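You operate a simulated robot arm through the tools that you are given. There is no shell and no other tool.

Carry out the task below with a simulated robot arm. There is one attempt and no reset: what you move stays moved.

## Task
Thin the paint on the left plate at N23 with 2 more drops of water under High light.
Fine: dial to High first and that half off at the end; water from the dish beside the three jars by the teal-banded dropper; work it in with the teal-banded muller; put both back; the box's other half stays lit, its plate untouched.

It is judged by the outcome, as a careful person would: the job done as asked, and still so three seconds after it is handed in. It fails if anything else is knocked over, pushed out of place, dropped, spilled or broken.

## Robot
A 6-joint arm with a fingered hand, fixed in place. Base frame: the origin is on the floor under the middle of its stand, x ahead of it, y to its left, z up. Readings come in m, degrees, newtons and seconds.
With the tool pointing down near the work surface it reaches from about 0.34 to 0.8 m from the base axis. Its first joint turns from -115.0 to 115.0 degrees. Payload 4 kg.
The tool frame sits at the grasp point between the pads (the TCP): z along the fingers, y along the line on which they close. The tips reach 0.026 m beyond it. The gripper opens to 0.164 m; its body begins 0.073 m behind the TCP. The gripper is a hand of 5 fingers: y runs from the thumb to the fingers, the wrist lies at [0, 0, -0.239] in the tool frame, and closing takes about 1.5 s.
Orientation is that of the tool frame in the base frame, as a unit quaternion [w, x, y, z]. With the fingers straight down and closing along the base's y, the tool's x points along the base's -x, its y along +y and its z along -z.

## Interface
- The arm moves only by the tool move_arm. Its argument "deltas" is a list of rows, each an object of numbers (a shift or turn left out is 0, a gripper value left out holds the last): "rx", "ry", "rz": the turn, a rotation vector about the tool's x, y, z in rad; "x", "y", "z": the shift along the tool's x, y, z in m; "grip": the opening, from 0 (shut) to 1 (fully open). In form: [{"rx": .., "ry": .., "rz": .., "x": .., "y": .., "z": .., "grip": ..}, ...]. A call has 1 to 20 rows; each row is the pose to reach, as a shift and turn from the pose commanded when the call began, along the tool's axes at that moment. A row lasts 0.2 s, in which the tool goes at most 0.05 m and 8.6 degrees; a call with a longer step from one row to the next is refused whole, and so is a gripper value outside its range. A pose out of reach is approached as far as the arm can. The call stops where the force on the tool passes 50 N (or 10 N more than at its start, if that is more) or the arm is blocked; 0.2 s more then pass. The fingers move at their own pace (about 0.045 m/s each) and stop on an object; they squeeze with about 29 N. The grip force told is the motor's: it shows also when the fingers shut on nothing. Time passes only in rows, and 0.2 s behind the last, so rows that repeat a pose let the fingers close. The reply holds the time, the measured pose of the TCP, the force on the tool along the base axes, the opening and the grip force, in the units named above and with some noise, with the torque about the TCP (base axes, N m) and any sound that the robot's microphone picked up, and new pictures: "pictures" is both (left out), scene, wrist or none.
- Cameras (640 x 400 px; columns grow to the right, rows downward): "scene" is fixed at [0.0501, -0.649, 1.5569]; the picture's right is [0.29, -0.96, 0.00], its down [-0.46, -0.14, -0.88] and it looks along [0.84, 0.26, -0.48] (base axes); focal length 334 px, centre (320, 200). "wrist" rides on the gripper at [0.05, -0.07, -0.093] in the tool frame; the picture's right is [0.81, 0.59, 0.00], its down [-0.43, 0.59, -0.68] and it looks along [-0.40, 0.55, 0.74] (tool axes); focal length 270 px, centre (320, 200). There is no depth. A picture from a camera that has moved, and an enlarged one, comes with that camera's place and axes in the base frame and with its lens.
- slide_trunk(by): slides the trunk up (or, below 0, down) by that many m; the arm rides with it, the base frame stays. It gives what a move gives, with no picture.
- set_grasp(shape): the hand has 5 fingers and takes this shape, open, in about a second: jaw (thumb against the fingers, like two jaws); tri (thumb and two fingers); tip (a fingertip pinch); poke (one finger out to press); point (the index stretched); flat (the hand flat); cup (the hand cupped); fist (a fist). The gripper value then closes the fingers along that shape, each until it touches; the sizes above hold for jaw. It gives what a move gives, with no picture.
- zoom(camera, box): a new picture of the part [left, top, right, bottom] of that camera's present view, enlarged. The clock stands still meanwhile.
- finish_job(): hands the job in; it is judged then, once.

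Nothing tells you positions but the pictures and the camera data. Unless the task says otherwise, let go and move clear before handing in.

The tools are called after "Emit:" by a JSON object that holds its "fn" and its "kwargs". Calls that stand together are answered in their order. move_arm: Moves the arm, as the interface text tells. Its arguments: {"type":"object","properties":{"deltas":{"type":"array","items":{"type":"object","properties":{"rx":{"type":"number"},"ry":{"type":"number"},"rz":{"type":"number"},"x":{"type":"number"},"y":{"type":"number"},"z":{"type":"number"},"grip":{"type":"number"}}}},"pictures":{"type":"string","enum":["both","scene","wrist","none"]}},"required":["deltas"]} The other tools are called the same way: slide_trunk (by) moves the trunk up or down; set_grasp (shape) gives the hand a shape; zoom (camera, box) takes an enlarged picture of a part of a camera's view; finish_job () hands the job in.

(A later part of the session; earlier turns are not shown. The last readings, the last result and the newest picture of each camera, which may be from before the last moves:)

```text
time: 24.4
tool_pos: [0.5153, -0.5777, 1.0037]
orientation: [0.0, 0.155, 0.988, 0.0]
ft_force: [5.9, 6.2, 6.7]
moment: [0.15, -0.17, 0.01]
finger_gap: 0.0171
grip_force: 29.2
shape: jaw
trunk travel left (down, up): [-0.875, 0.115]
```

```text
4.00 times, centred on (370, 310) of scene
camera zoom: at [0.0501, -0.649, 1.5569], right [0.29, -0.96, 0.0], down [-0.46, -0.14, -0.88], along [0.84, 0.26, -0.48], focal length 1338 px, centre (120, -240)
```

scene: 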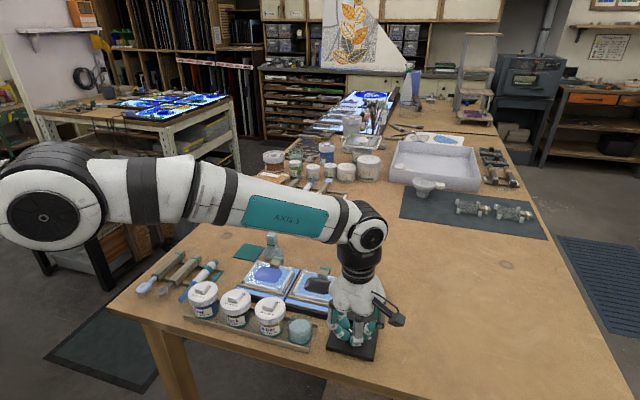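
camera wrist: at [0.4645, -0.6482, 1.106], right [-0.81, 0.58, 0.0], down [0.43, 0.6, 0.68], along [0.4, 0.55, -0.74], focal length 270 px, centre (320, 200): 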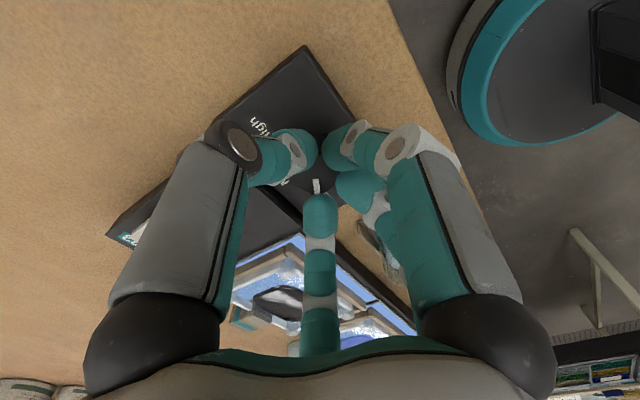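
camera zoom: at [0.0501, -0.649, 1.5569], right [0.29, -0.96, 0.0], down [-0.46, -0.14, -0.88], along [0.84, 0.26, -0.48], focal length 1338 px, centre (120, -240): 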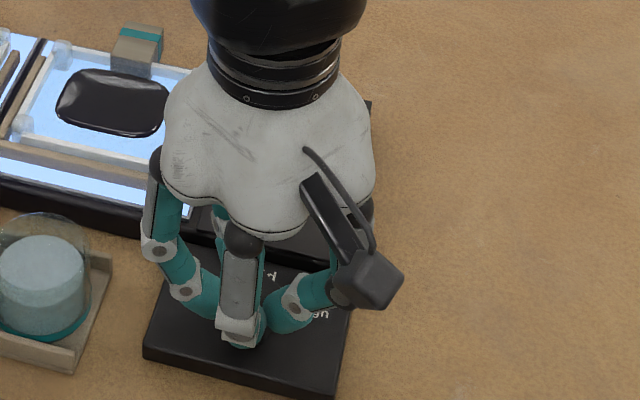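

The knob is now firmly gripped at a 17 mm gap. I'll twist clockwise about 60° to High.

Emit:
{"fn": "move_arm", "kwargs": {"deltas": [{"rz": 0.12}, {"rz": 0.24}, {"rz": 0.36}, {"rz": 0.48}, {"rz": 0.6}, {"rz": 0.72}, {"rz": 0.84}, {"rz": 0.96}, {"rz": 1.05}, {"rz": 1.05}], "pictures": "none"}}

Emit:
{"fn": "zoom", "kwargs": {"camera": "wrist", "box": [220, 80, 420, 240]}}

Emit:
{"fn": "zoom", "kwargs": {"camera": "scene", "box": [290, 260, 450, 360]}}

```text
time: 26.6
tool_pos: [0.5159, -0.5757, 1.0049]
orientation: [0.0, 0.628, 0.778, 0.0]
ft_force: [-0.8, 27.0, 11.0]
moment: [0.68, 0.3, 0.16]
finger_gap: 0.0176
grip_force: 29.1
shape: jaw
trunk travel left (down, up): [-0.875, 0.115]
```

```text
2.50 times, centred on (320, 160) of wrist
camera zoom: at [0.4364, -0.5407, 1.0989], right [0.41, 0.91, 0.0], down [0.67, -0.3, 0.68], along [0.62, -0.28, -0.74], focal length 676 px, centre (320, 300)
```

zoom: 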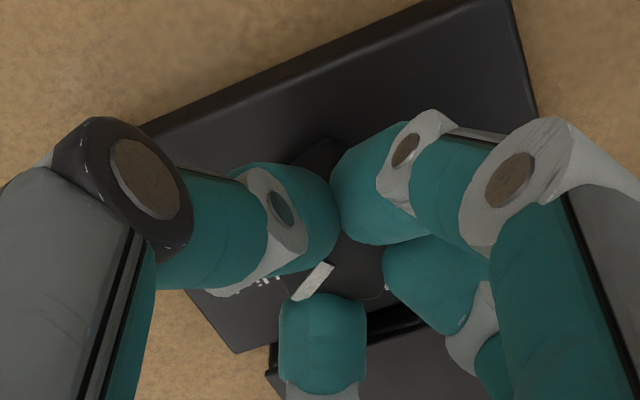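

```text
4.00 times, centred on (370, 310) of scene
camera zoom: at [0.0501, -0.649, 1.5569], right [0.29, -0.96, 0.0], down [-0.46, -0.14, -0.88], along [0.84, 0.26, -0.48], focal length 1338 px, centre (120, -240)
```

zoom: 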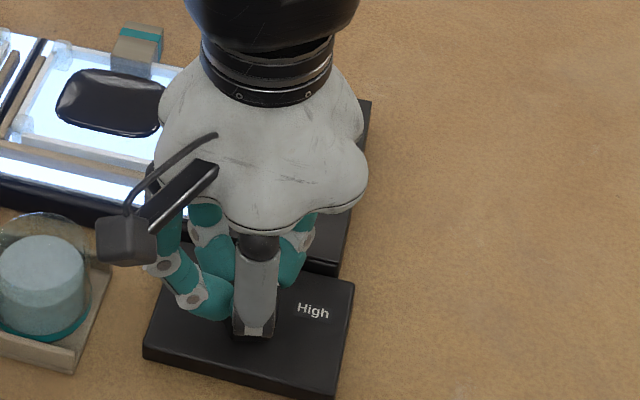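

The light is now at full brightness. I'll release, go up and check where the pointer is.

Emit:
{"fn": "move_arm", "kwargs": {"deltas": [{"grip": 0.2}, {"grip": 0.34}, {"grip": 0.34}, {"grip": 0.34}, {"z": -0.02, "grip": 0.34}, {"z": -0.05, "grip": 0.34}, {"z": -0.09, "grip": 0.34}]}}

Emit:
{"fn": "zoom", "kwargs": {"camera": "wrist", "box": [220, 80, 420, 240]}}

Emit:
{"fn": "zoom", "kwargs": {"camera": "scene", "box": [290, 260, 450, 360]}}

```text
time: 28.2
tool_pos: [0.5152, -0.5785, 1.0944]
orientation: [0.0, 0.63, 0.777, 0.0]
ft_force: [-0.3, -0.3, -0.2]
moment: [-0.01, -0.03, 0.01]
finger_gap: 0.0554
grip_force: 0.0
shape: jaw
trunk travel left (down, up): [-0.875, 0.115]
camera wrist: at [0.4361, -0.5444, 1.1876], right [0.41, 0.91, 0.0], down [0.67, -0.3, 0.68], along [0.62, -0.27, -0.74], focal length 270 px, centre (320, 200)
```

scene: 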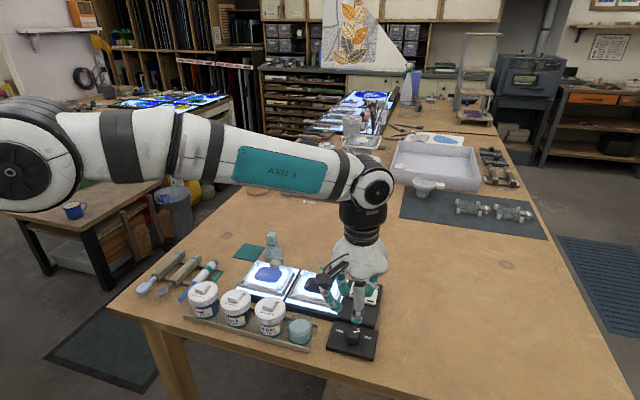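
wrist: 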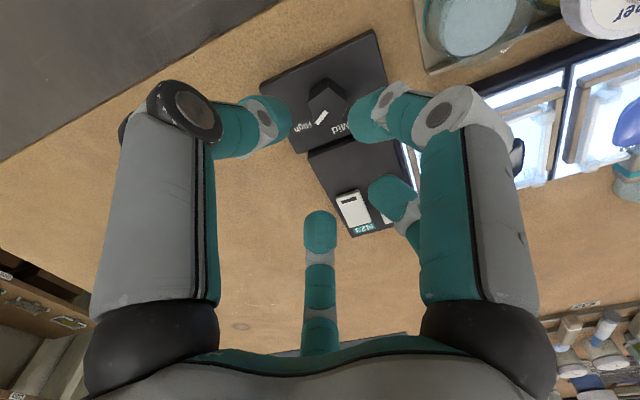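

```text
2.50 times, centred on (320, 160) of wrist
camera zoom: at [0.4361, -0.5444, 1.1876], right [0.41, 0.91, 0.0], down [0.67, -0.3, 0.68], along [0.62, -0.27, -0.74], focal length 676 px, centre (320, 300)
```

zoom: 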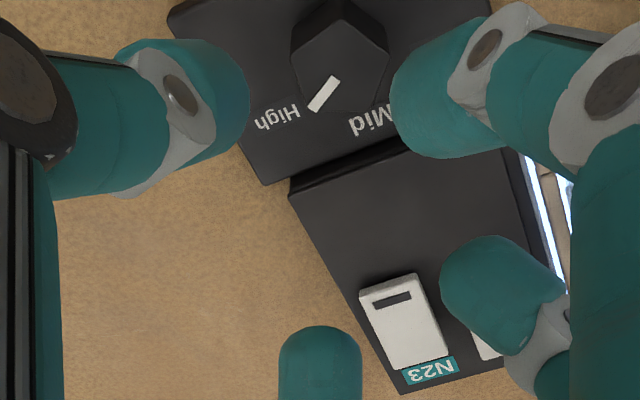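

```text
4.00 times, centred on (370, 310) of scene
camera zoom: at [0.0501, -0.649, 1.5569], right [0.29, -0.96, 0.0], down [-0.46, -0.14, -0.88], along [0.84, 0.26, -0.48], focal length 1338 px, centre (120, -240)
```

zoom: 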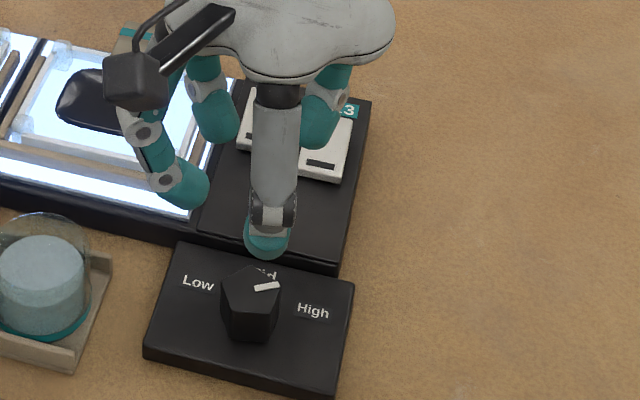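

The pointer is at High. Next I'll move over toward the dropper rack, staying high and unwinding the yaw, for a close look.

Emit:
{"fn": "move_arm", "kwargs": {"deltas": [{"z": -0.03}, {"x": 0.0305, "y": 0.005, "z": -0.056, "rz": -0.136}, {"x": 0.061, "y": 0.01, "z": -0.056, "rz": -0.272}, {"x": 0.0915, "y": 0.015, "z": -0.056, "rz": -0.408}, {"x": 0.122, "y": 0.02, "z": -0.056, "rz": -0.544}, {"x": 0.1525, "y": 0.025, "z": -0.056, "rz": -0.68}, {"x": 0.183, "y": 0.03, "z": -0.056, "rz": -0.816}, {"x": 0.2135, "y": 0.035, "z": -0.056, "rz": -0.952}, {"x": 0.244, "y": 0.04, "z": -0.056, "rz": -1.088}, {"x": 0.2745, "y": 0.044, "z": -0.056, "rz": -1.224}, {"x": 0.305, "y": 0.049, "z": -0.056, "rz": -1.364}]}}

Emit:
{"fn": "zoom", "kwargs": {"camera": "wrist", "box": [220, 80, 420, 240]}}

Emit:
{"fn": "zoom", "kwargs": {"camera": "scene", "box": [290, 260, 450, 360]}}

```text
time: 30.6
tool_pos: [0.5011, -0.2702, 1.1515]
orientation: [0.0, -0.002, 1.0, 0.0]
ft_force: [0.3, 0.7, -0.5]
moment: [-0.01, 0.01, 0.03]
finger_gap: 0.0553
grip_force: 0.1
shape: jaw
trunk travel left (down, up): [-0.875, 0.115]
camera wrist: at [0.4492, -0.3401, 1.2444], right [-0.81, 0.58, 0.0], down [0.43, 0.6, 0.68], along [0.4, 0.55, -0.74], focal length 270 px, centre (320, 200)
```

scene: 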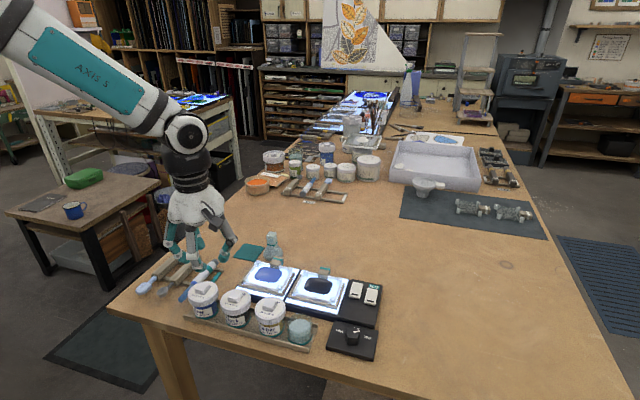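
wrist: 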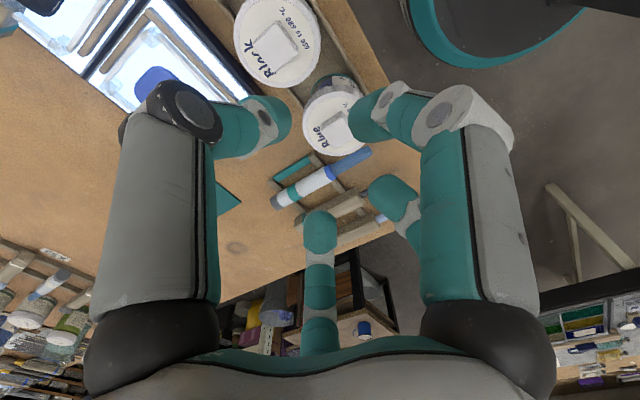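

```text
2.50 times, centred on (320, 160) of wrist
camera zoom: at [0.4492, -0.3401, 1.2444], right [-0.81, 0.58, 0.0], down [0.43, 0.6, 0.68], along [0.4, 0.55, -0.74], focal length 676 px, centre (320, 300)
```

zoom: 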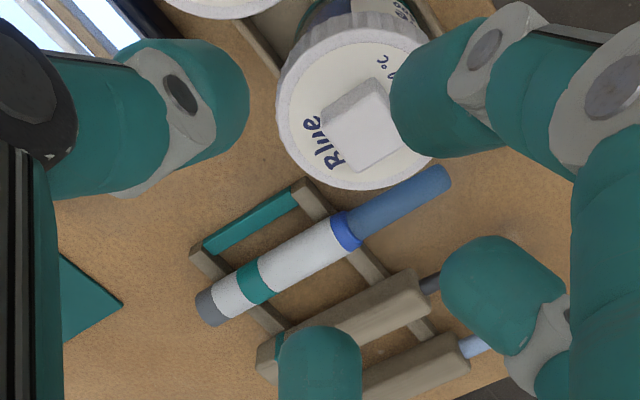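

```text
4.00 times, centred on (370, 310) of scene
camera zoom: at [0.0501, -0.649, 1.5569], right [0.29, -0.96, 0.0], down [-0.46, -0.14, -0.88], along [0.84, 0.26, -0.48], focal length 1338 px, centre (120, -240)
```

zoom: 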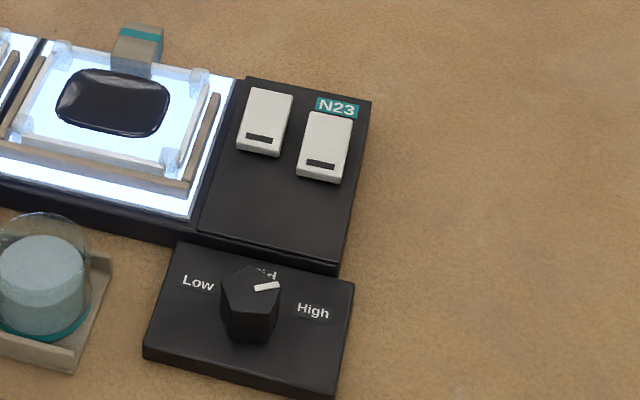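

The dial is at High and the dropper is in view on the rack. I'll zoom in tightly on both of its ends to tell the bulb from the nozzle.

Emit:
{"fn": "zoom", "kwargs": {"camera": "wrist", "box": [320, 140, 384, 180]}}

Emit:
{"fn": "zoom", "kwargs": {"camera": "wrist", "box": [260, 170, 340, 220]}}

Emit:
{"fn": "zoom", "kwargs": {"camera": "scene", "box": [176, 255, 226, 305]}}

Emit:
{"fn": "zoom", "kwargs": {"camera": "scene", "box": [275, 165, 355, 215]}}

Emit:
{"fn": "zoom", "kwargs": {"camera": "scene", "box": [130, 240, 210, 300]}}

```text
10.00 times, centred on (352, 160) of wrist
camera zoom: at [0.4492, -0.3401, 1.2444], right [-0.81, 0.58, 0.0], down [0.43, 0.6, 0.68], along [0.4, 0.55, -0.74], focal length 2703 px, centre (0, 600)
```

zoom: 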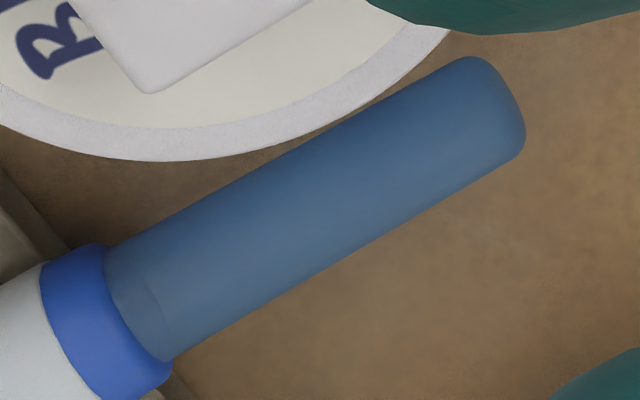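

```text
8.00 times, centred on (300, 195) of wrist
camera zoom: at [0.4492, -0.3401, 1.2444], right [-0.81, 0.58, 0.0], down [0.43, 0.6, 0.68], along [0.4, 0.55, -0.74], focal length 2162 px, centre (480, 240)
```

zoom: 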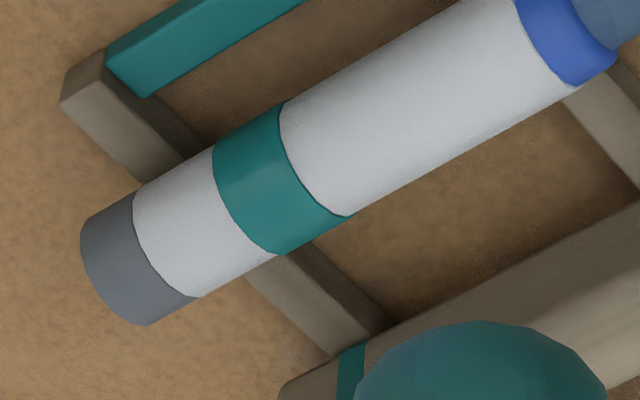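

```text
8.00 times, centred on (201, 280) of scene
camera zoom: at [0.0501, -0.649, 1.5569], right [0.29, -0.96, 0.0], down [-0.46, -0.14, -0.88], along [0.84, 0.26, -0.48], focal length 2675 px, centre (1272, -440)
```

zoom: 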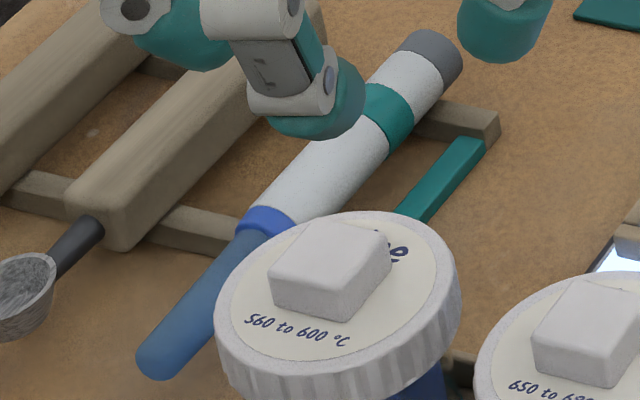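

```text
8.00 times, centred on (315, 190) of scene
camera zoom: at [0.0501, -0.649, 1.5569], right [0.29, -0.96, 0.0], down [-0.46, -0.14, -0.88], along [0.84, 0.26, -0.48], focal length 2675 px, centre (360, 280)
```

zoom: 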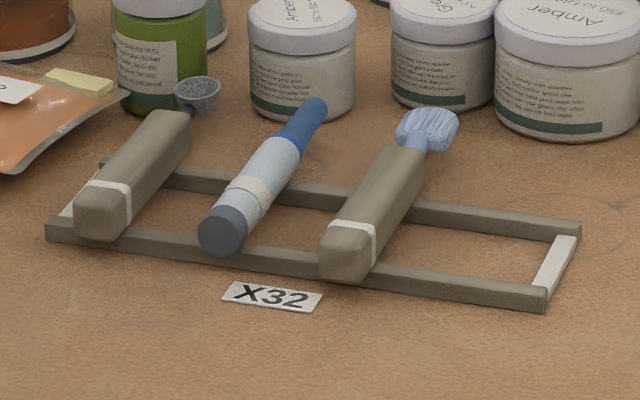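

```text
6.67 times, centred on (170, 270) of scene
camera zoom: at [0.0501, -0.649, 1.5569], right [0.29, -0.96, 0.0], down [-0.46, -0.14, -0.88], along [0.84, 0.26, -0.48], focal length 2229 px, centre (1320, -267)
```

zoom: 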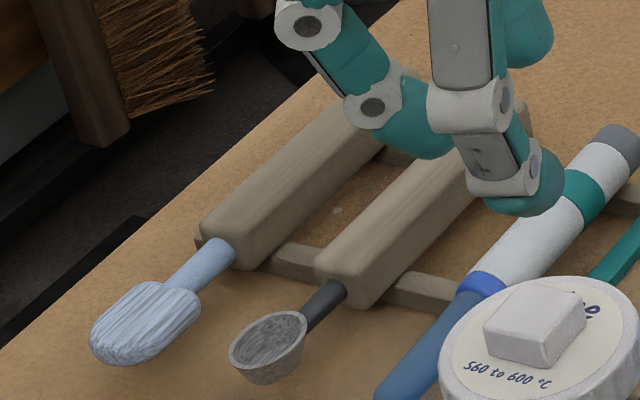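

The dropper's blue end is the nozzle toward me, and the white barrel with the grey cap is the handle. Its neighbour's wooden handle is close, so I'll zoom in on the gaps to measure them before grasping.

Emit:
{"fn": "zoom", "kwargs": {"camera": "wrist", "box": [260, 180, 324, 220]}}

Emit:
{"fn": "zoom", "kwargs": {"camera": "wrist", "box": [300, 150, 400, 220]}}

Emit:
{"fn": "zoom", "kwargs": {"camera": "scene", "box": [196, 254, 228, 284]}}

```text
10.00 times, centred on (292, 200) of wrist
camera zoom: at [0.4492, -0.3401, 1.2444], right [-0.81, 0.58, 0.0], down [0.43, 0.6, 0.68], along [0.4, 0.55, -0.74], focal length 2703 px, centre (600, 200)
```

zoom: 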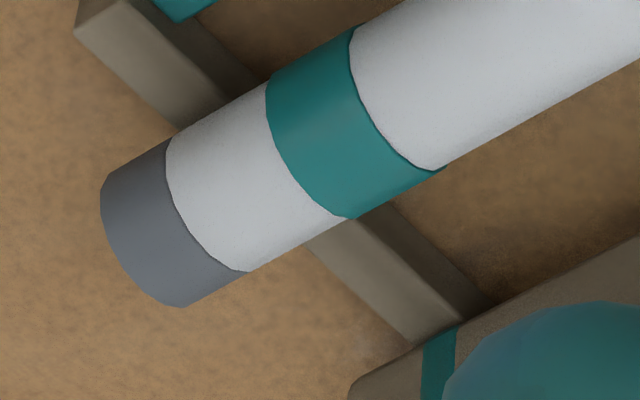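

```text
5.71 times, centred on (350, 185) of wrist
camera zoom: at [0.4492, -0.3401, 1.2444], right [-0.81, 0.58, 0.0], down [0.43, 0.6, 0.68], along [0.4, 0.55, -0.74], focal length 1544 px, centre (149, 286)
```

zoom: 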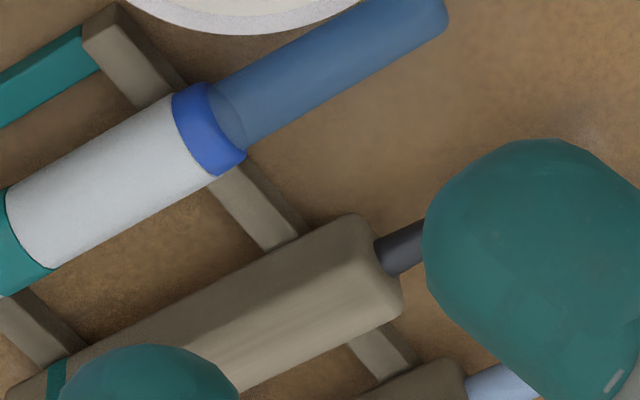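

```text
13.33 times, centred on (212, 269) of scene
camera zoom: at [0.0501, -0.649, 1.5569], right [0.29, -0.96, 0.0], down [-0.46, -0.14, -0.88], along [0.84, 0.26, -0.48], focal length 4459 px, centre (1760, -720)
```

zoom: 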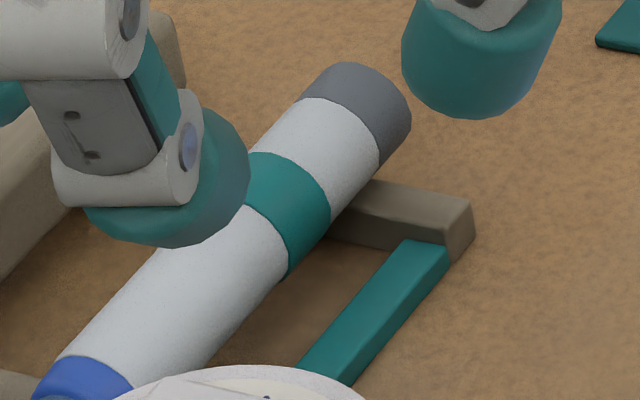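

The rail top is at about z=0.973, and the gap beside the dropper is about 34 mm, enough for the fingertips. Before grasping, I'll check in free air near the dish that the hand can tilt forward to hold the dropper upright.

Emit:
{"fn": "move_arm", "kwargs": {"deltas": [{"x": 0.002, "y": -0.04, "z": -0.02}, {"x": 0.004, "y": -0.08, "z": -0.04}, {"x": 0.006, "y": -0.12, "z": -0.06}, {"x": 0.008, "y": -0.16, "z": -0.07}, {"x": 0.01, "y": -0.2, "z": -0.07}, {"x": 0.01, "y": -0.2, "z": -0.07, "ry": -0.14}, {"x": 0.01, "y": -0.2, "z": -0.07, "ry": -0.28}, {"x": 0.01, "y": -0.2, "z": -0.07, "ry": -0.42}, {"x": 0.01, "y": -0.2, "z": -0.07, "ry": -0.56}, {"x": 0.01, "y": -0.2, "z": -0.07, "ry": -0.7}, {"x": 0.01, "y": -0.2, "z": -0.07, "ry": -0.84}, {"x": 0.01, "y": -0.2, "z": -0.07, "ry": -0.98}, {"x": 0.01, "y": -0.2, "z": -0.07, "ry": -1.12}, {"x": 0.01, "y": -0.2, "z": -0.07, "ry": -1.25}]}}

```text
time: 33.8
tool_pos: [0.6359, -0.5831, 1.3414]
orientation: [0.52, 0.039, 0.85, 0.08]
ft_force: [0.5, 1.1, 1.5]
moment: [-0.01, 0.07, -0.02]
finger_gap: 0.0559
grip_force: 0.0
shape: jaw
out of reach, approached as far as the arm can: row 9, 10, 11, 12, 13, 14
trunk travel left (down, up): [-0.875, 0.115]
stopped in row 14: the arm was blocked; the commanded pose is now the measured one
camera wrist: at [0.5303, -0.6537, 1.3264], right [-0.38, 0.7, -0.61], down [-0.41, 0.46, 0.79], along [0.83, 0.55, 0.12], focal length 270 px, centre (320, 200)
```

scene: 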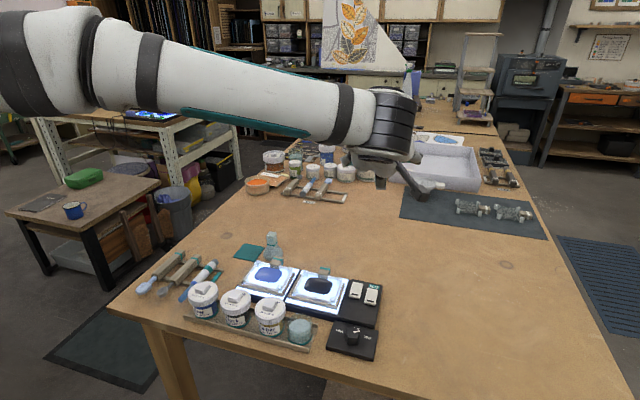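
wrist: 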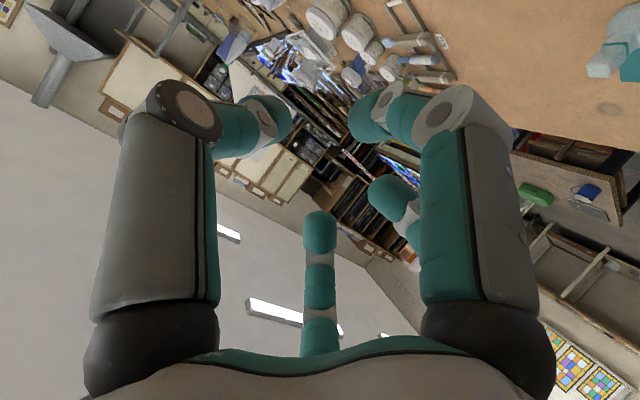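

The tilt runs out of range here with the trunk this high; lowering the trunk should give the wrist more freedom. I'll bring the hand back to pointing down first.

Emit:
{"fn": "move_arm", "kwargs": {"deltas": [{"x": 0.01, "y": 0.02, "z": -0.0115, "rx": 0.019, "ry": 0.122, "rz": -0.009}, {"x": 0.02, "y": 0.04, "z": -0.023, "rx": 0.038, "ry": 0.244, "rz": -0.018}, {"x": 0.03, "y": 0.061, "z": -0.0345, "rx": 0.056, "ry": 0.365, "rz": -0.027}, {"x": 0.04, "y": 0.081, "z": -0.046, "rx": 0.075, "ry": 0.487, "rz": -0.036}, {"x": 0.05, "y": 0.101, "z": -0.0575, "rx": 0.094, "ry": 0.609, "rz": -0.046}, {"x": 0.06, "y": 0.122, "z": -0.069, "rx": 0.113, "ry": 0.731, "rz": -0.055}, {"x": 0.07, "y": 0.142, "z": -0.081, "rx": 0.131, "ry": 0.852, "rz": -0.064}, {"x": 0.08, "y": 0.162, "z": -0.092, "rx": 0.15, "ry": 0.974, "rz": -0.073}, {"x": 0.0897, "y": 0.1824, "z": -0.1036, "rx": 0.169, "ry": 1.096, "rz": -0.082}], "pictures": "scene"}}

```text
time: 35.8
tool_pos: [0.5008, -0.4041, 1.3414]
orientation: [-0.002, -0.001, 1.0, 0.0]
ft_force: [0.6, -0.3, -0.1]
moment: [0.03, 0.0, 0.0]
finger_gap: 0.0558
grip_force: 0.0
shape: jaw
trunk travel left (down, up): [-0.875, 0.115]
```

scene: 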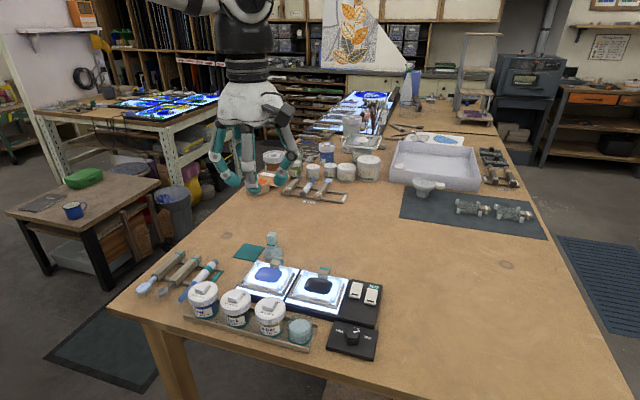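

Now I'll lower the trunk in steps, re-raising the hand between steps.

Emit:
{"fn": "slide_trunk", "kwargs": {"by": -0.15}}

Emit:
{"fn": "move_arm", "kwargs": {"deltas": [{"z": -0.04}, {"z": -0.08}, {"z": -0.12}, {"z": -0.15}], "pictures": "none"}}

Emit:
{"fn": "slide_trunk", "kwargs": {"by": -0.15}}

Emit:
{"fn": "move_arm", "kwargs": {"deltas": [{"z": -0.02}, {"z": -0.04}], "pictures": "scene"}}

```text
time: 37.5
tool_pos: [0.5019, -0.4046, 1.1926]
orientation: [0.0, 0.001, 1.0, 0.0]
ft_force: [-0.2, -0.2, 0.7]
moment: [-0.02, 0.01, -0.02]
finger_gap: 0.0557
grip_force: 0.0
shape: jaw
trunk travel left (down, up): [-0.725, 0.265]
```

```text
time: 38.5
tool_pos: [0.4757, -0.3812, 1.2677]
orientation: [0.013, 0.0, 1.0, -0.011]
ft_force: [-0.4, 0.7, -0.7]
moment: [-0.03, 0.0, 0.02]
finger_gap: 0.0557
grip_force: 0.2
shape: jaw
out of reach, approached as far as the arm can: row 2, 3, 4
trunk travel left (down, up): [-0.725, 0.265]
```

```text
time: 40.3
tool_pos: [0.4764, -0.3825, 1.1156]
orientation: [0.013, 0.0, 1.0, -0.011]
ft_force: [0.2, -0.3, -1.4]
moment: [0.01, -0.02, -0.03]
finger_gap: 0.0556
grip_force: 0.2
shape: jaw
trunk travel left (down, up): [-0.575, 0.415]
```

```text
time: 40.9
tool_pos: [0.4671, -0.3744, 1.1296]
orientation: [0.018, 0.001, 1.0, -0.017]
ft_force: [-0.6, -0.6, -0.1]
moment: [-0.01, 0.0, 0.0]
finger_gap: 0.0557
grip_force: 0.1
shape: jaw
out of reach, approached as far as the arm can: row 1, 2
trunk travel left (down, up): [-0.575, 0.415]
```

scene: 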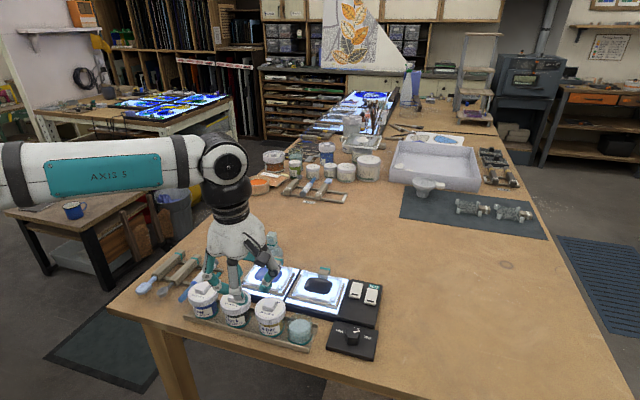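

The trunk is now 0.30 m lower and tool-down still works up to z≈1.13. I'll test the forward tilt again from here.

Emit:
{"fn": "move_arm", "kwargs": {"deltas": [{"ry": -0.14, "x": -0.005}, {"ry": -0.28, "x": -0.01, "z": -0.005}, {"ry": -0.42, "x": -0.015, "z": -0.015}, {"ry": -0.56, "x": -0.02, "z": -0.025}, {"ry": -0.7, "x": -0.02, "z": -0.035}, {"ry": -0.84, "x": -0.02, "z": -0.045}, {"ry": -0.98, "x": -0.02, "z": -0.05}, {"ry": -1.12, "x": -0.02, "z": -0.05}, {"ry": -1.26, "x": -0.02, "z": -0.05}]}}

```text
time: 42.9
tool_pos: [0.5247, -0.3534, 1.2785]
orientation: [0.547, 0.017, 0.837, -0.001]
ft_force: [-0.2, -0.4, -0.5]
moment: [0.0, 0.02, 0.05]
finger_gap: 0.0558
grip_force: 0.0
shape: jaw
out of reach, approached as far as the arm can: row 7, 8, 9
trunk travel left (down, up): [-0.575, 0.415]
camera wrist: at [0.416, -0.4192, 1.2686], right [-0.31, 0.61, -0.73], down [-0.43, 0.6, 0.68], along [0.85, 0.52, 0.08], focal length 270 px, centre (320, 200)
```

scene: 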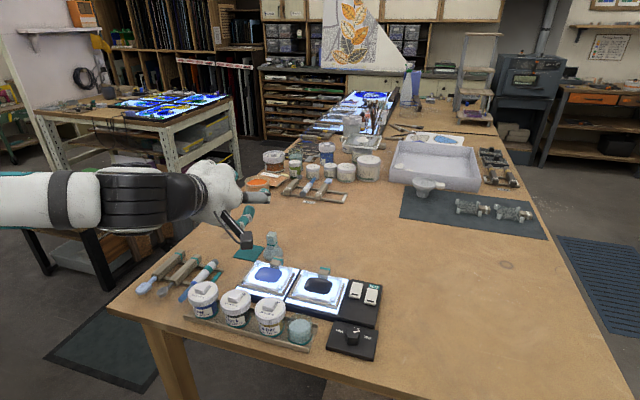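
wrist: 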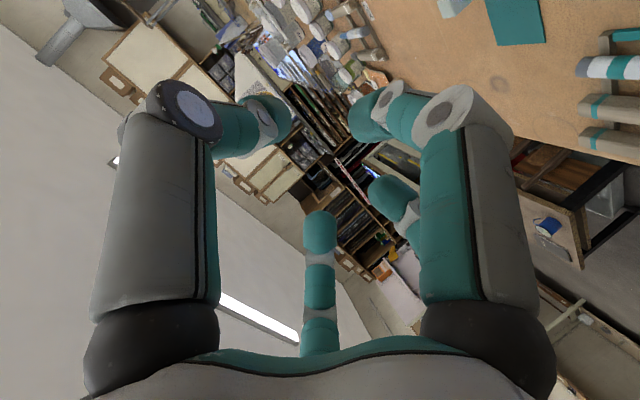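

The tilt again stops short, probably because the last wrist joint is near its limit at this yaw. I'll return to tool-down, then try with the hand yawed half a turn.

Emit:
{"fn": "move_arm", "kwargs": {"deltas": [{"x": 0.015, "y": -0.002, "z": 0.004, "ry": 0.116, "rz": -0.004}, {"x": 0.03, "y": -0.004, "z": 0.008, "ry": 0.232, "rz": -0.007}, {"x": 0.045, "y": -0.006, "z": 0.012, "ry": 0.347, "rz": -0.011}, {"x": 0.06, "y": -0.008, "z": 0.016, "ry": 0.463, "rz": -0.014}, {"x": 0.075, "y": -0.01, "z": 0.02, "ry": 0.579, "rz": -0.018}, {"x": 0.09, "y": -0.012, "z": 0.024, "ry": 0.695, "rz": -0.022}, {"x": 0.105, "y": -0.014, "z": 0.028, "ry": 0.811, "rz": -0.025}, {"x": 0.12, "y": -0.016, "z": 0.032, "ry": 0.926, "rz": -0.029}, {"x": 0.135, "y": -0.018, "z": 0.036, "ry": 1.042, "rz": -0.032}, {"x": 0.1505, "y": -0.02, "z": 0.039, "ry": 1.158, "rz": -0.036}], "pictures": "none"}}

Emit:
{"fn": "move_arm", "kwargs": {"deltas": [{"rz": 0.15}, {"rz": 0.3}, {"rz": 0.45}, {"rz": 0.6}, {"rz": 0.75}, {"rz": 0.9}, {"rz": 1.05}, {"rz": 1.2}, {"rz": 1.35}, {"rz": 1.5}, {"rz": 1.65}, {"rz": 1.8}, {"rz": 1.95}, {"rz": 2.1}, {"rz": 2.25}, {"rz": 2.4}, {"rz": 2.55}, {"rz": 2.7}, {"rz": 2.85}, {"rz": 3.0}], "pictures": "scene"}}

```text
time: 45.1
tool_pos: [0.4922, -0.3666, 1.1039]
orientation: [0.002, 0.001, 1.0, -0.006]
ft_force: [-1.1, 0.3, -0.4]
moment: [-0.01, 0.0, -0.03]
finger_gap: 0.0554
grip_force: 0.1
shape: jaw
out of reach, approached as far as the arm can: row 10
trunk travel left (down, up): [-0.575, 0.415]
```

```text
time: 49.3
tool_pos: [0.4923, -0.3638, 1.1019]
orientation: [0.004, 0.998, 0.068, 0.002]
ft_force: [0.0, 0.1, 0.4]
moment: [-0.04, 0.01, -0.01]
finger_gap: 0.0557
grip_force: 0.0
shape: jaw
trunk travel left (down, up): [-0.575, 0.415]
```

scene: 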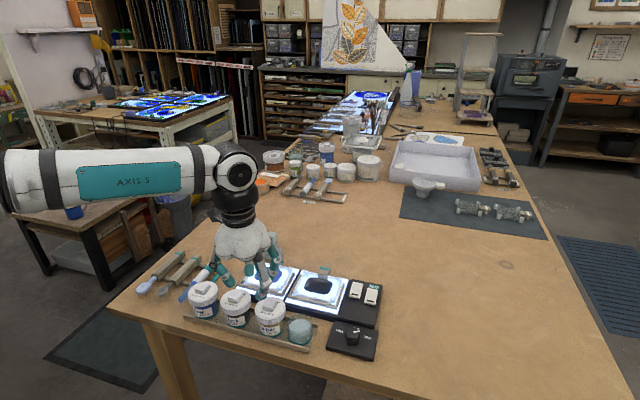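

Yaw of about 172° is fine. Now I'll test the forward tilt from this yaw, rising slightly.

Emit:
{"fn": "move_arm", "kwargs": {"deltas": [{"ry": 0.14, "z": -0.01}, {"ry": 0.28, "z": -0.02}, {"ry": 0.42, "z": -0.03}, {"ry": 0.56, "z": -0.04}, {"ry": 0.7, "z": -0.05}, {"ry": 0.84, "z": -0.06}, {"ry": 0.98, "z": -0.06}, {"ry": 1.12, "z": -0.06}, {"ry": 1.26, "z": -0.06}, {"ry": 1.4, "z": -0.06}]}}

```text
time: 51.5
tool_pos: [0.4923, -0.3654, 1.1636]
orientation: [-0.044, 0.764, 0.054, 0.642]
ft_force: [-0.6, 0.1, -0.1]
moment: [-0.01, -0.01, -0.05]
finger_gap: 0.0557
grip_force: 0.0
shape: jaw
trunk travel left (down, up): [-0.575, 0.415]
camera wrist: at [0.3997, -0.3082, 1.2296], right [0.22, -0.56, 0.8], down [-0.65, -0.69, -0.31], along [0.73, -0.45, -0.52], focal length 270 px, centre (320, 200)
```

scene: 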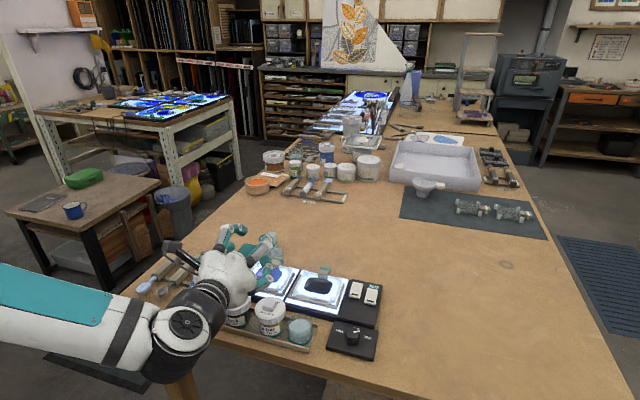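
wrist: 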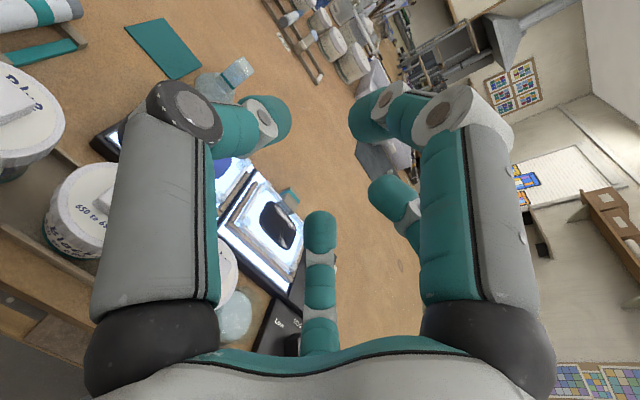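

That works: with the hand yawed about 175° and the trunk lowered, the forward tilt reaches 80°. So I'll grasp the dropper at this yaw; now back to tool-down above the dropper.

Emit:
{"fn": "move_arm", "kwargs": {"deltas": [{"x": -0.005, "y": -0.0174, "z": 0.014, "rx": -0.0035, "ry": -0.14, "rz": 0.0045}, {"x": -0.01, "y": -0.0348, "z": 0.028, "rx": -0.007, "ry": -0.28, "rz": 0.009}, {"x": -0.015, "y": -0.0522, "z": 0.042, "rx": -0.0105, "ry": -0.42, "rz": 0.0135}, {"x": -0.02, "y": -0.0696, "z": 0.056, "rx": -0.014, "ry": -0.56, "rz": 0.018}, {"x": -0.025, "y": -0.087, "z": 0.07, "rx": -0.0175, "ry": -0.7, "rz": 0.0225}, {"x": -0.03, "y": -0.1044, "z": 0.084, "rx": -0.021, "ry": -0.84, "rz": 0.027}, {"x": -0.035, "y": -0.1218, "z": 0.098, "rx": -0.0245, "ry": -0.98, "rz": 0.0315}, {"x": -0.04, "y": -0.1392, "z": 0.112, "rx": -0.028, "ry": -1.12, "rz": 0.036}, {"x": -0.045, "y": -0.1566, "z": 0.126, "rx": -0.0315, "ry": -1.26, "rz": 0.0405}, {"x": -0.0504, "y": -0.1741, "z": 0.1403, "rx": -0.035, "ry": -1.397, "rz": 0.045}], "pictures": "scene"}}

Emit:
{"fn": "set_grasp", "kwargs": {"shape": "tri"}}

Emit:
{"fn": "move_arm", "kwargs": {"deltas": [{"grip": 0.24}, {"grip": 0.24}, {"grip": 0.24}, {"grip": 0.24}, {"grip": 0.24}, {"grip": 0.24}, {"grip": 0.24}, {"grip": 0.24}]}}

Emit:
{"fn": "zoom", "kwargs": {"camera": "wrist", "box": [220, 80, 420, 240]}}

Emit:
{"fn": "zoom", "kwargs": {"camera": "scene", "box": [120, 190, 280, 310]}}

```text
time: 53.7
tool_pos: [0.5989, -0.1756, 1.09]
orientation: [0.001, 0.999, 0.044, -0.002]
ft_force: [-0.3, 0.2, 0.0]
moment: [-0.01, 0.02, 0.01]
finger_gap: 0.0557
grip_force: 0.0
shape: jaw
trunk travel left (down, up): [-0.575, 0.415]
```

scene: 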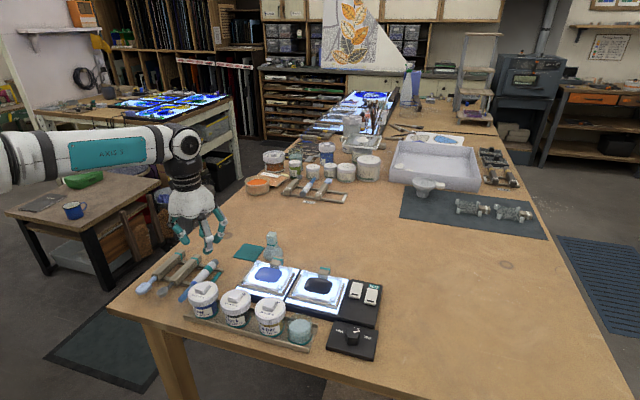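

```text
time: 54.6
tool_pos: [0.5972, -0.1758, 1.0908]
orientation: [0.0, 0.999, 0.043, 0.0]
ft_force: [0.2, 1.0, -0.8]
moment: [0.0, -0.02, -0.01]
finger_gap: 0.1636
grip_force: 0.0
shape: tri
trunk travel left (down, up): [-0.575, 0.415]
```

```text
time: 56.4
tool_pos: [0.5982, -0.1752, 1.0904]
orientation: [0.0, 0.999, 0.043, 0.0]
ft_force: [-0.3, -1.3, -0.3]
moment: [-0.03, 0.03, -0.01]
finger_gap: 0.0396
grip_force: 0.1
shape: tri
trunk travel left (down, up): [-0.575, 0.415]
camera wrist: at [0.6417, -0.1011, 1.1838], right [0.86, -0.51, 0.0], down [-0.38, -0.63, 0.68], along [-0.35, -0.58, -0.74], focal length 270 px, centre (320, 200)
```

scene: 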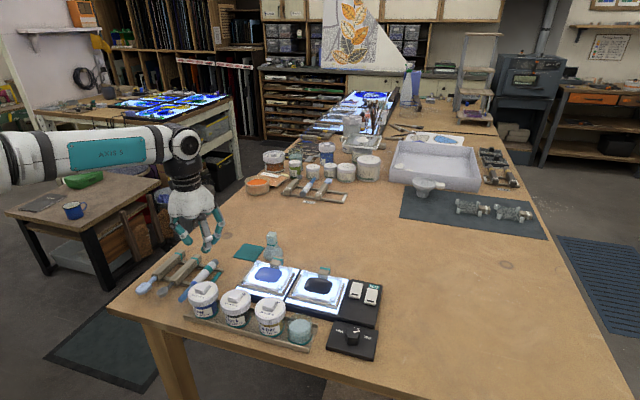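
wrist: 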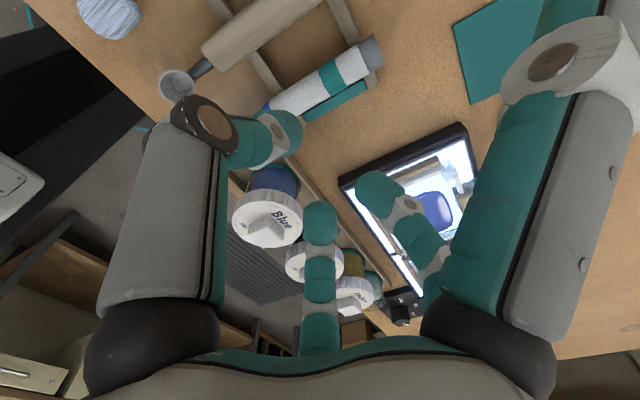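

```text
2.50 times, centred on (320, 160) of wrist
camera zoom: at [0.6417, -0.1011, 1.1838], right [0.86, -0.51, 0.0], down [-0.38, -0.63, 0.68], along [-0.35, -0.58, -0.74], focal length 676 px, centre (320, 300)
```

zoom: 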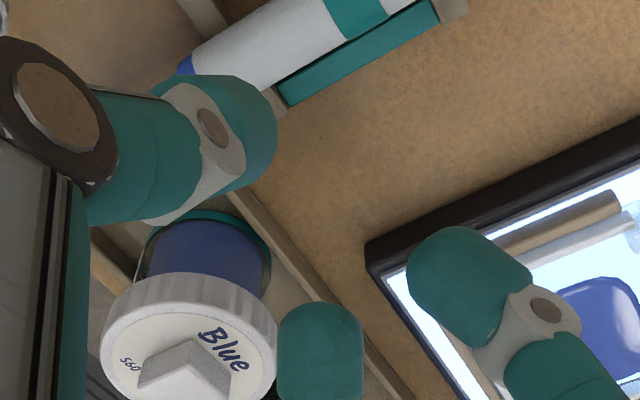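

```text
3.33 times, centred on (200, 250) of scene
camera zoom: at [0.0501, -0.649, 1.5569], right [0.29, -0.96, 0.0], down [-0.46, -0.14, -0.88], along [0.84, 0.26, -0.48], focal length 1115 px, centre (720, 33)
```

zoom: 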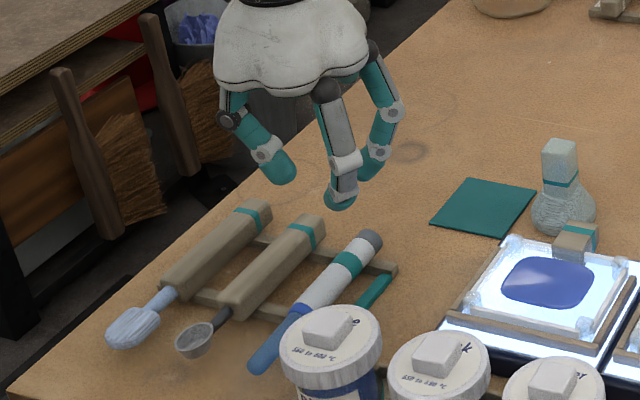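

I need to see what the fifth finger is doing in this shape, so I'll zoom in on the hand.

Emit:
{"fn": "zoom", "kwargs": {"camera": "scene", "box": [160, 175, 240, 255]}}

Emit:
{"fn": "zoom", "kwargs": {"camera": "wrist", "box": [80, 60, 320, 210]}}

```text
5.00 times, centred on (200, 215) of scene
camera zoom: at [0.0501, -0.649, 1.5569], right [0.29, -0.96, 0.0], down [-0.46, -0.14, -0.88], along [0.84, 0.26, -0.48], focal length 1672 px, centre (920, 125)
```

zoom: 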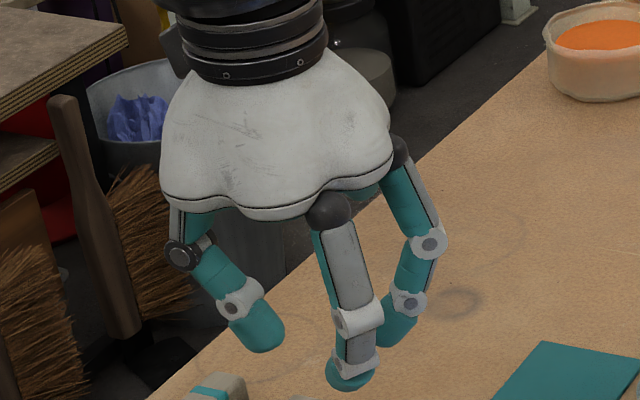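

```text
2.67 times, centred on (200, 135) of wrist
camera zoom: at [0.6417, -0.1011, 1.1838], right [0.86, -0.51, 0.0], down [-0.38, -0.63, 0.68], along [-0.35, -0.58, -0.74], focal length 721 px, centre (640, 373)
```

zoom: 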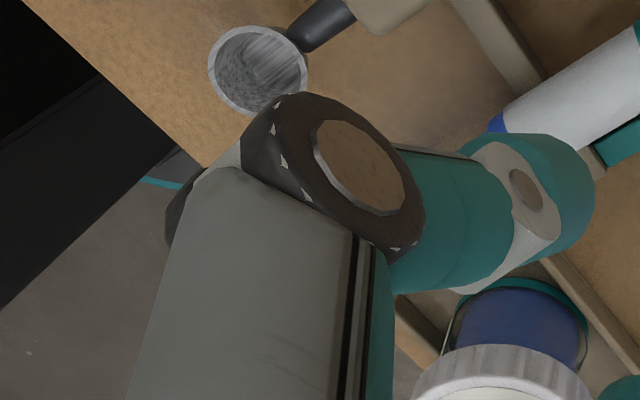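

The side toward the nozzle is actually free of fingers; only one splayed finger points away to +x, which is ideal. I'll descend partway and check alignment.

Emit:
{"fn": "move_arm", "kwargs": {"deltas": [{"x": -0.002, "y": 0.001, "z": 0.02, "grip": 0.21}, {"x": -0.0043, "y": 0.0014, "z": 0.04, "grip": 0.21}, {"x": -0.0043, "y": 0.0014, "z": 0.055, "grip": 0.21}, {"x": -0.0043, "y": 0.0014, "z": 0.06, "grip": 0.21}]}}

Emit:
{"fn": "zoom", "kwargs": {"camera": "wrist", "box": [220, 60, 420, 220]}}

Emit:
{"fn": "zoom", "kwargs": {"camera": "scene", "box": [160, 215, 240, 295]}}

```text
time: 57.4
tool_pos: [0.5933, -0.1762, 1.028]
orientation: [0.0, 0.999, 0.044, 0.0]
ft_force: [0.1, -0.3, -0.1]
moment: [0.0, -0.04, 0.01]
finger_gap: 0.0347
grip_force: 0.1
shape: tri
trunk travel left (down, up): [-0.575, 0.415]
camera wrist: at [0.6368, -0.1029, 1.1221], right [0.86, -0.51, 0.0], down [-0.38, -0.63, 0.68], along [-0.35, -0.58, -0.74], focal length 270 px, centre (320, 200)
```

scene: 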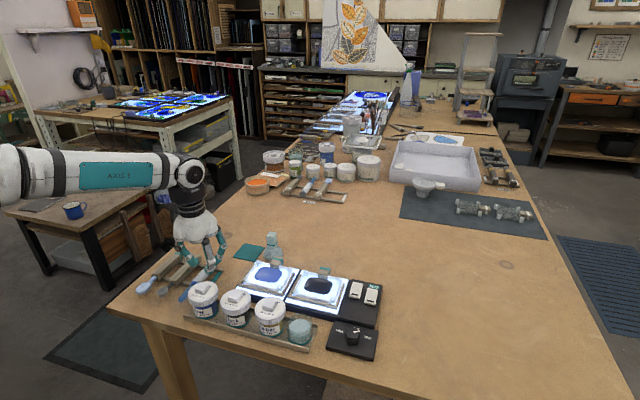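
wrist: 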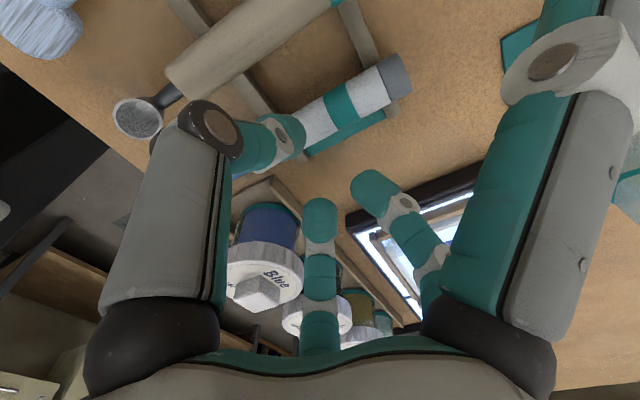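

```text
2.50 times, centred on (320, 140) of wrist
camera zoom: at [0.6368, -0.1029, 1.1221], right [0.86, -0.51, 0.0], down [-0.38, -0.63, 0.68], along [-0.35, -0.58, -0.74], focal length 676 px, centre (320, 350)
```

zoom: 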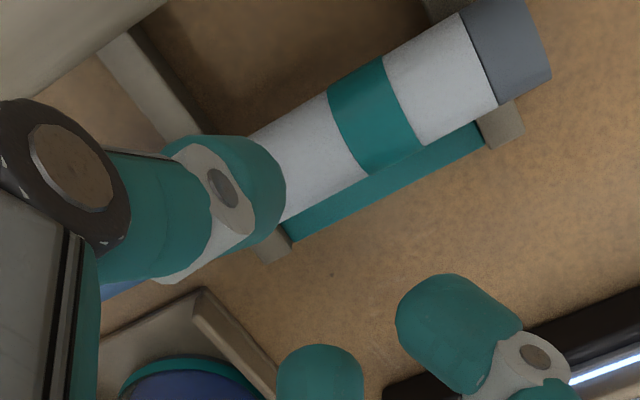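

```text
5.00 times, centred on (200, 255) of scene
camera zoom: at [0.0501, -0.649, 1.5569], right [0.29, -0.96, 0.0], down [-0.46, -0.14, -0.88], along [0.84, 0.26, -0.48], focal length 1672 px, centre (920, -75)
```

zoom: 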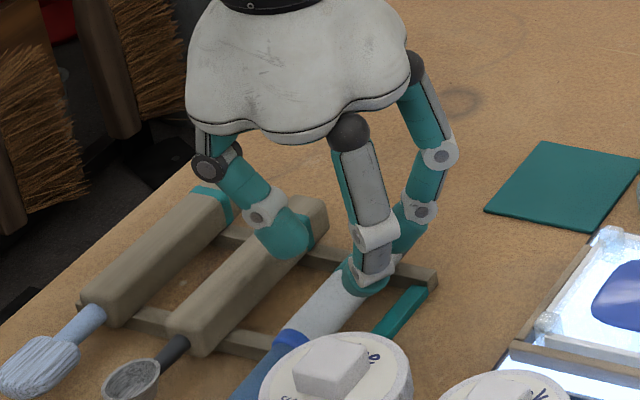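

Triangulating this view with the earlier one puts the dropper axis at about y=-0.167, z=0.971, so the table is a bit lower than I thought. I'll shift by about 7 mm and descend in steps.

Emit:
{"fn": "move_arm", "kwargs": {"deltas": [{"x": 0.0073, "y": -0.0061, "z": 0.0, "grip": 0.21}, {"x": 0.0073, "y": -0.0061, "z": 0.012, "grip": 0.21}, {"x": 0.0073, "y": -0.0061, "z": 0.022, "grip": 0.21}], "pictures": "none"}}

Emit:
{"fn": "zoom", "kwargs": {"camera": "wrist", "box": [220, 60, 420, 220]}}

Emit:
{"fn": "zoom", "kwargs": {"camera": "scene", "box": [160, 215, 240, 295]}}

```text
time: 58.2
tool_pos: [0.6003, -0.1683, 1.0069]
orientation: [0.001, 0.999, 0.043, 0.0]
ft_force: [0.6, -0.2, 0.9]
moment: [-0.01, 0.03, 0.01]
finger_gap: 0.0348
grip_force: 0.1
shape: tri
trunk travel left (down, up): [-0.575, 0.415]
```

```text
2.50 times, centred on (320, 140) of wrist
camera zoom: at [0.6433, -0.0952, 1.1005], right [0.86, -0.51, 0.0], down [-0.38, -0.63, 0.68], along [-0.35, -0.58, -0.74], focal length 676 px, centre (320, 350)
```

zoom: 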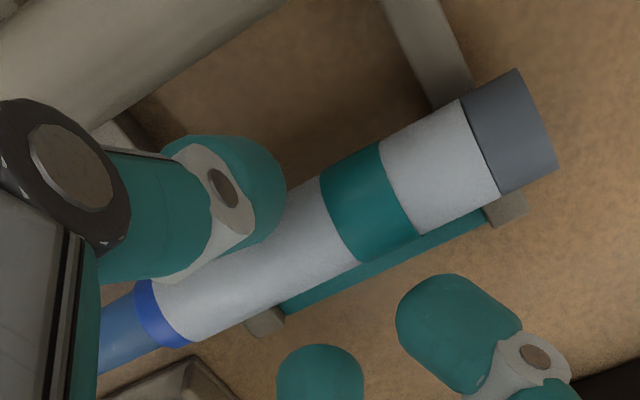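

```text
5.00 times, centred on (200, 255) of scene
camera zoom: at [0.0501, -0.649, 1.5569], right [0.29, -0.96, 0.0], down [-0.46, -0.14, -0.88], along [0.84, 0.26, -0.48], focal length 1672 px, centre (920, -75)
```

zoom: 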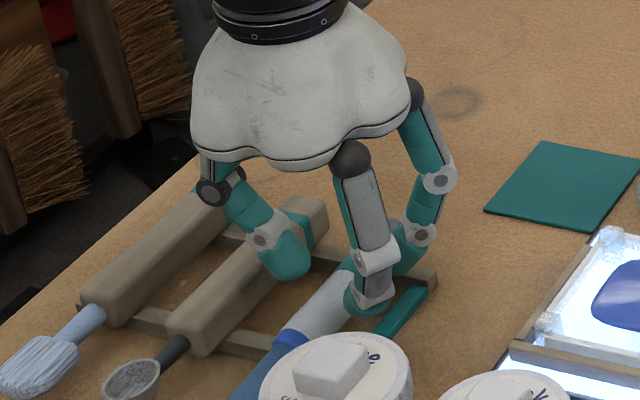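

Alignment looks good: the thumb is over the slot and the pair is on the far side. Descending the last 18 mm slowly.

Emit:
{"fn": "move_arm", "kwargs": {"deltas": [{"z": 0.006}, {"z": 0.011}, {"z": 0.015}, {"z": 0.018}], "pictures": "none"}}

Emit:
{"fn": "zoom", "kwargs": {"camera": "wrist", "box": [220, 60, 420, 220]}}

Emit:
{"fn": "zoom", "kwargs": {"camera": "scene", "box": [160, 215, 240, 295]}}

```text
time: 59.2
tool_pos: [0.6006, -0.1703, 0.99]
orientation: [0.0, 0.999, 0.043, 0.0]
ft_force: [-0.4, -0.3, -0.6]
moment: [0.03, -0.01, 0.02]
finger_gap: 0.0345
grip_force: 0.1
shape: tri
trunk travel left (down, up): [-0.575, 0.415]
```

```text
2.50 times, centred on (320, 140) of wrist
camera zoom: at [0.6431, -0.0957, 1.0826], right [0.86, -0.51, 0.0], down [-0.38, -0.63, 0.68], along [-0.35, -0.58, -0.74], focal length 676 px, centre (320, 350)
```

zoom: 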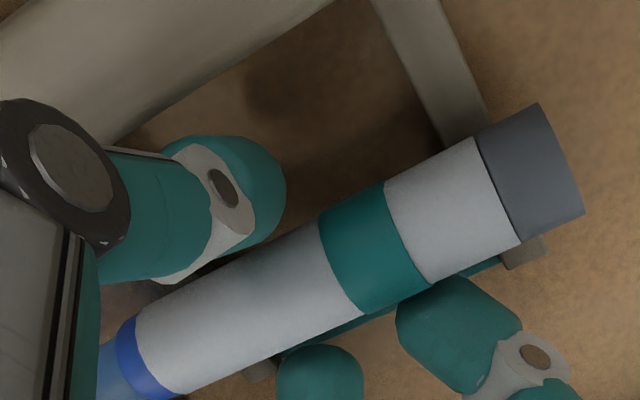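

```text
5.00 times, centred on (200, 255) of scene
camera zoom: at [0.0501, -0.649, 1.5569], right [0.29, -0.96, 0.0], down [-0.46, -0.14, -0.88], along [0.84, 0.26, -0.48], focal length 1672 px, centre (920, -75)
```

zoom: 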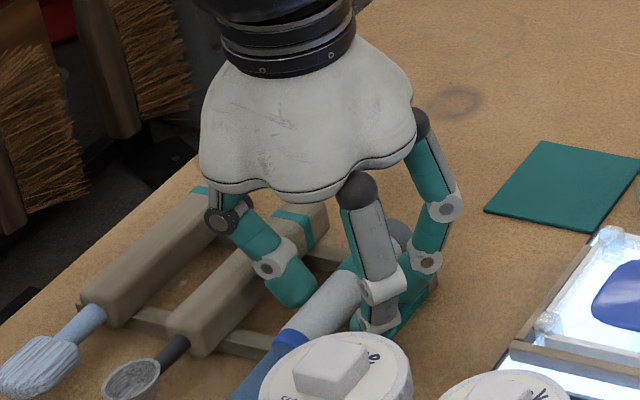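

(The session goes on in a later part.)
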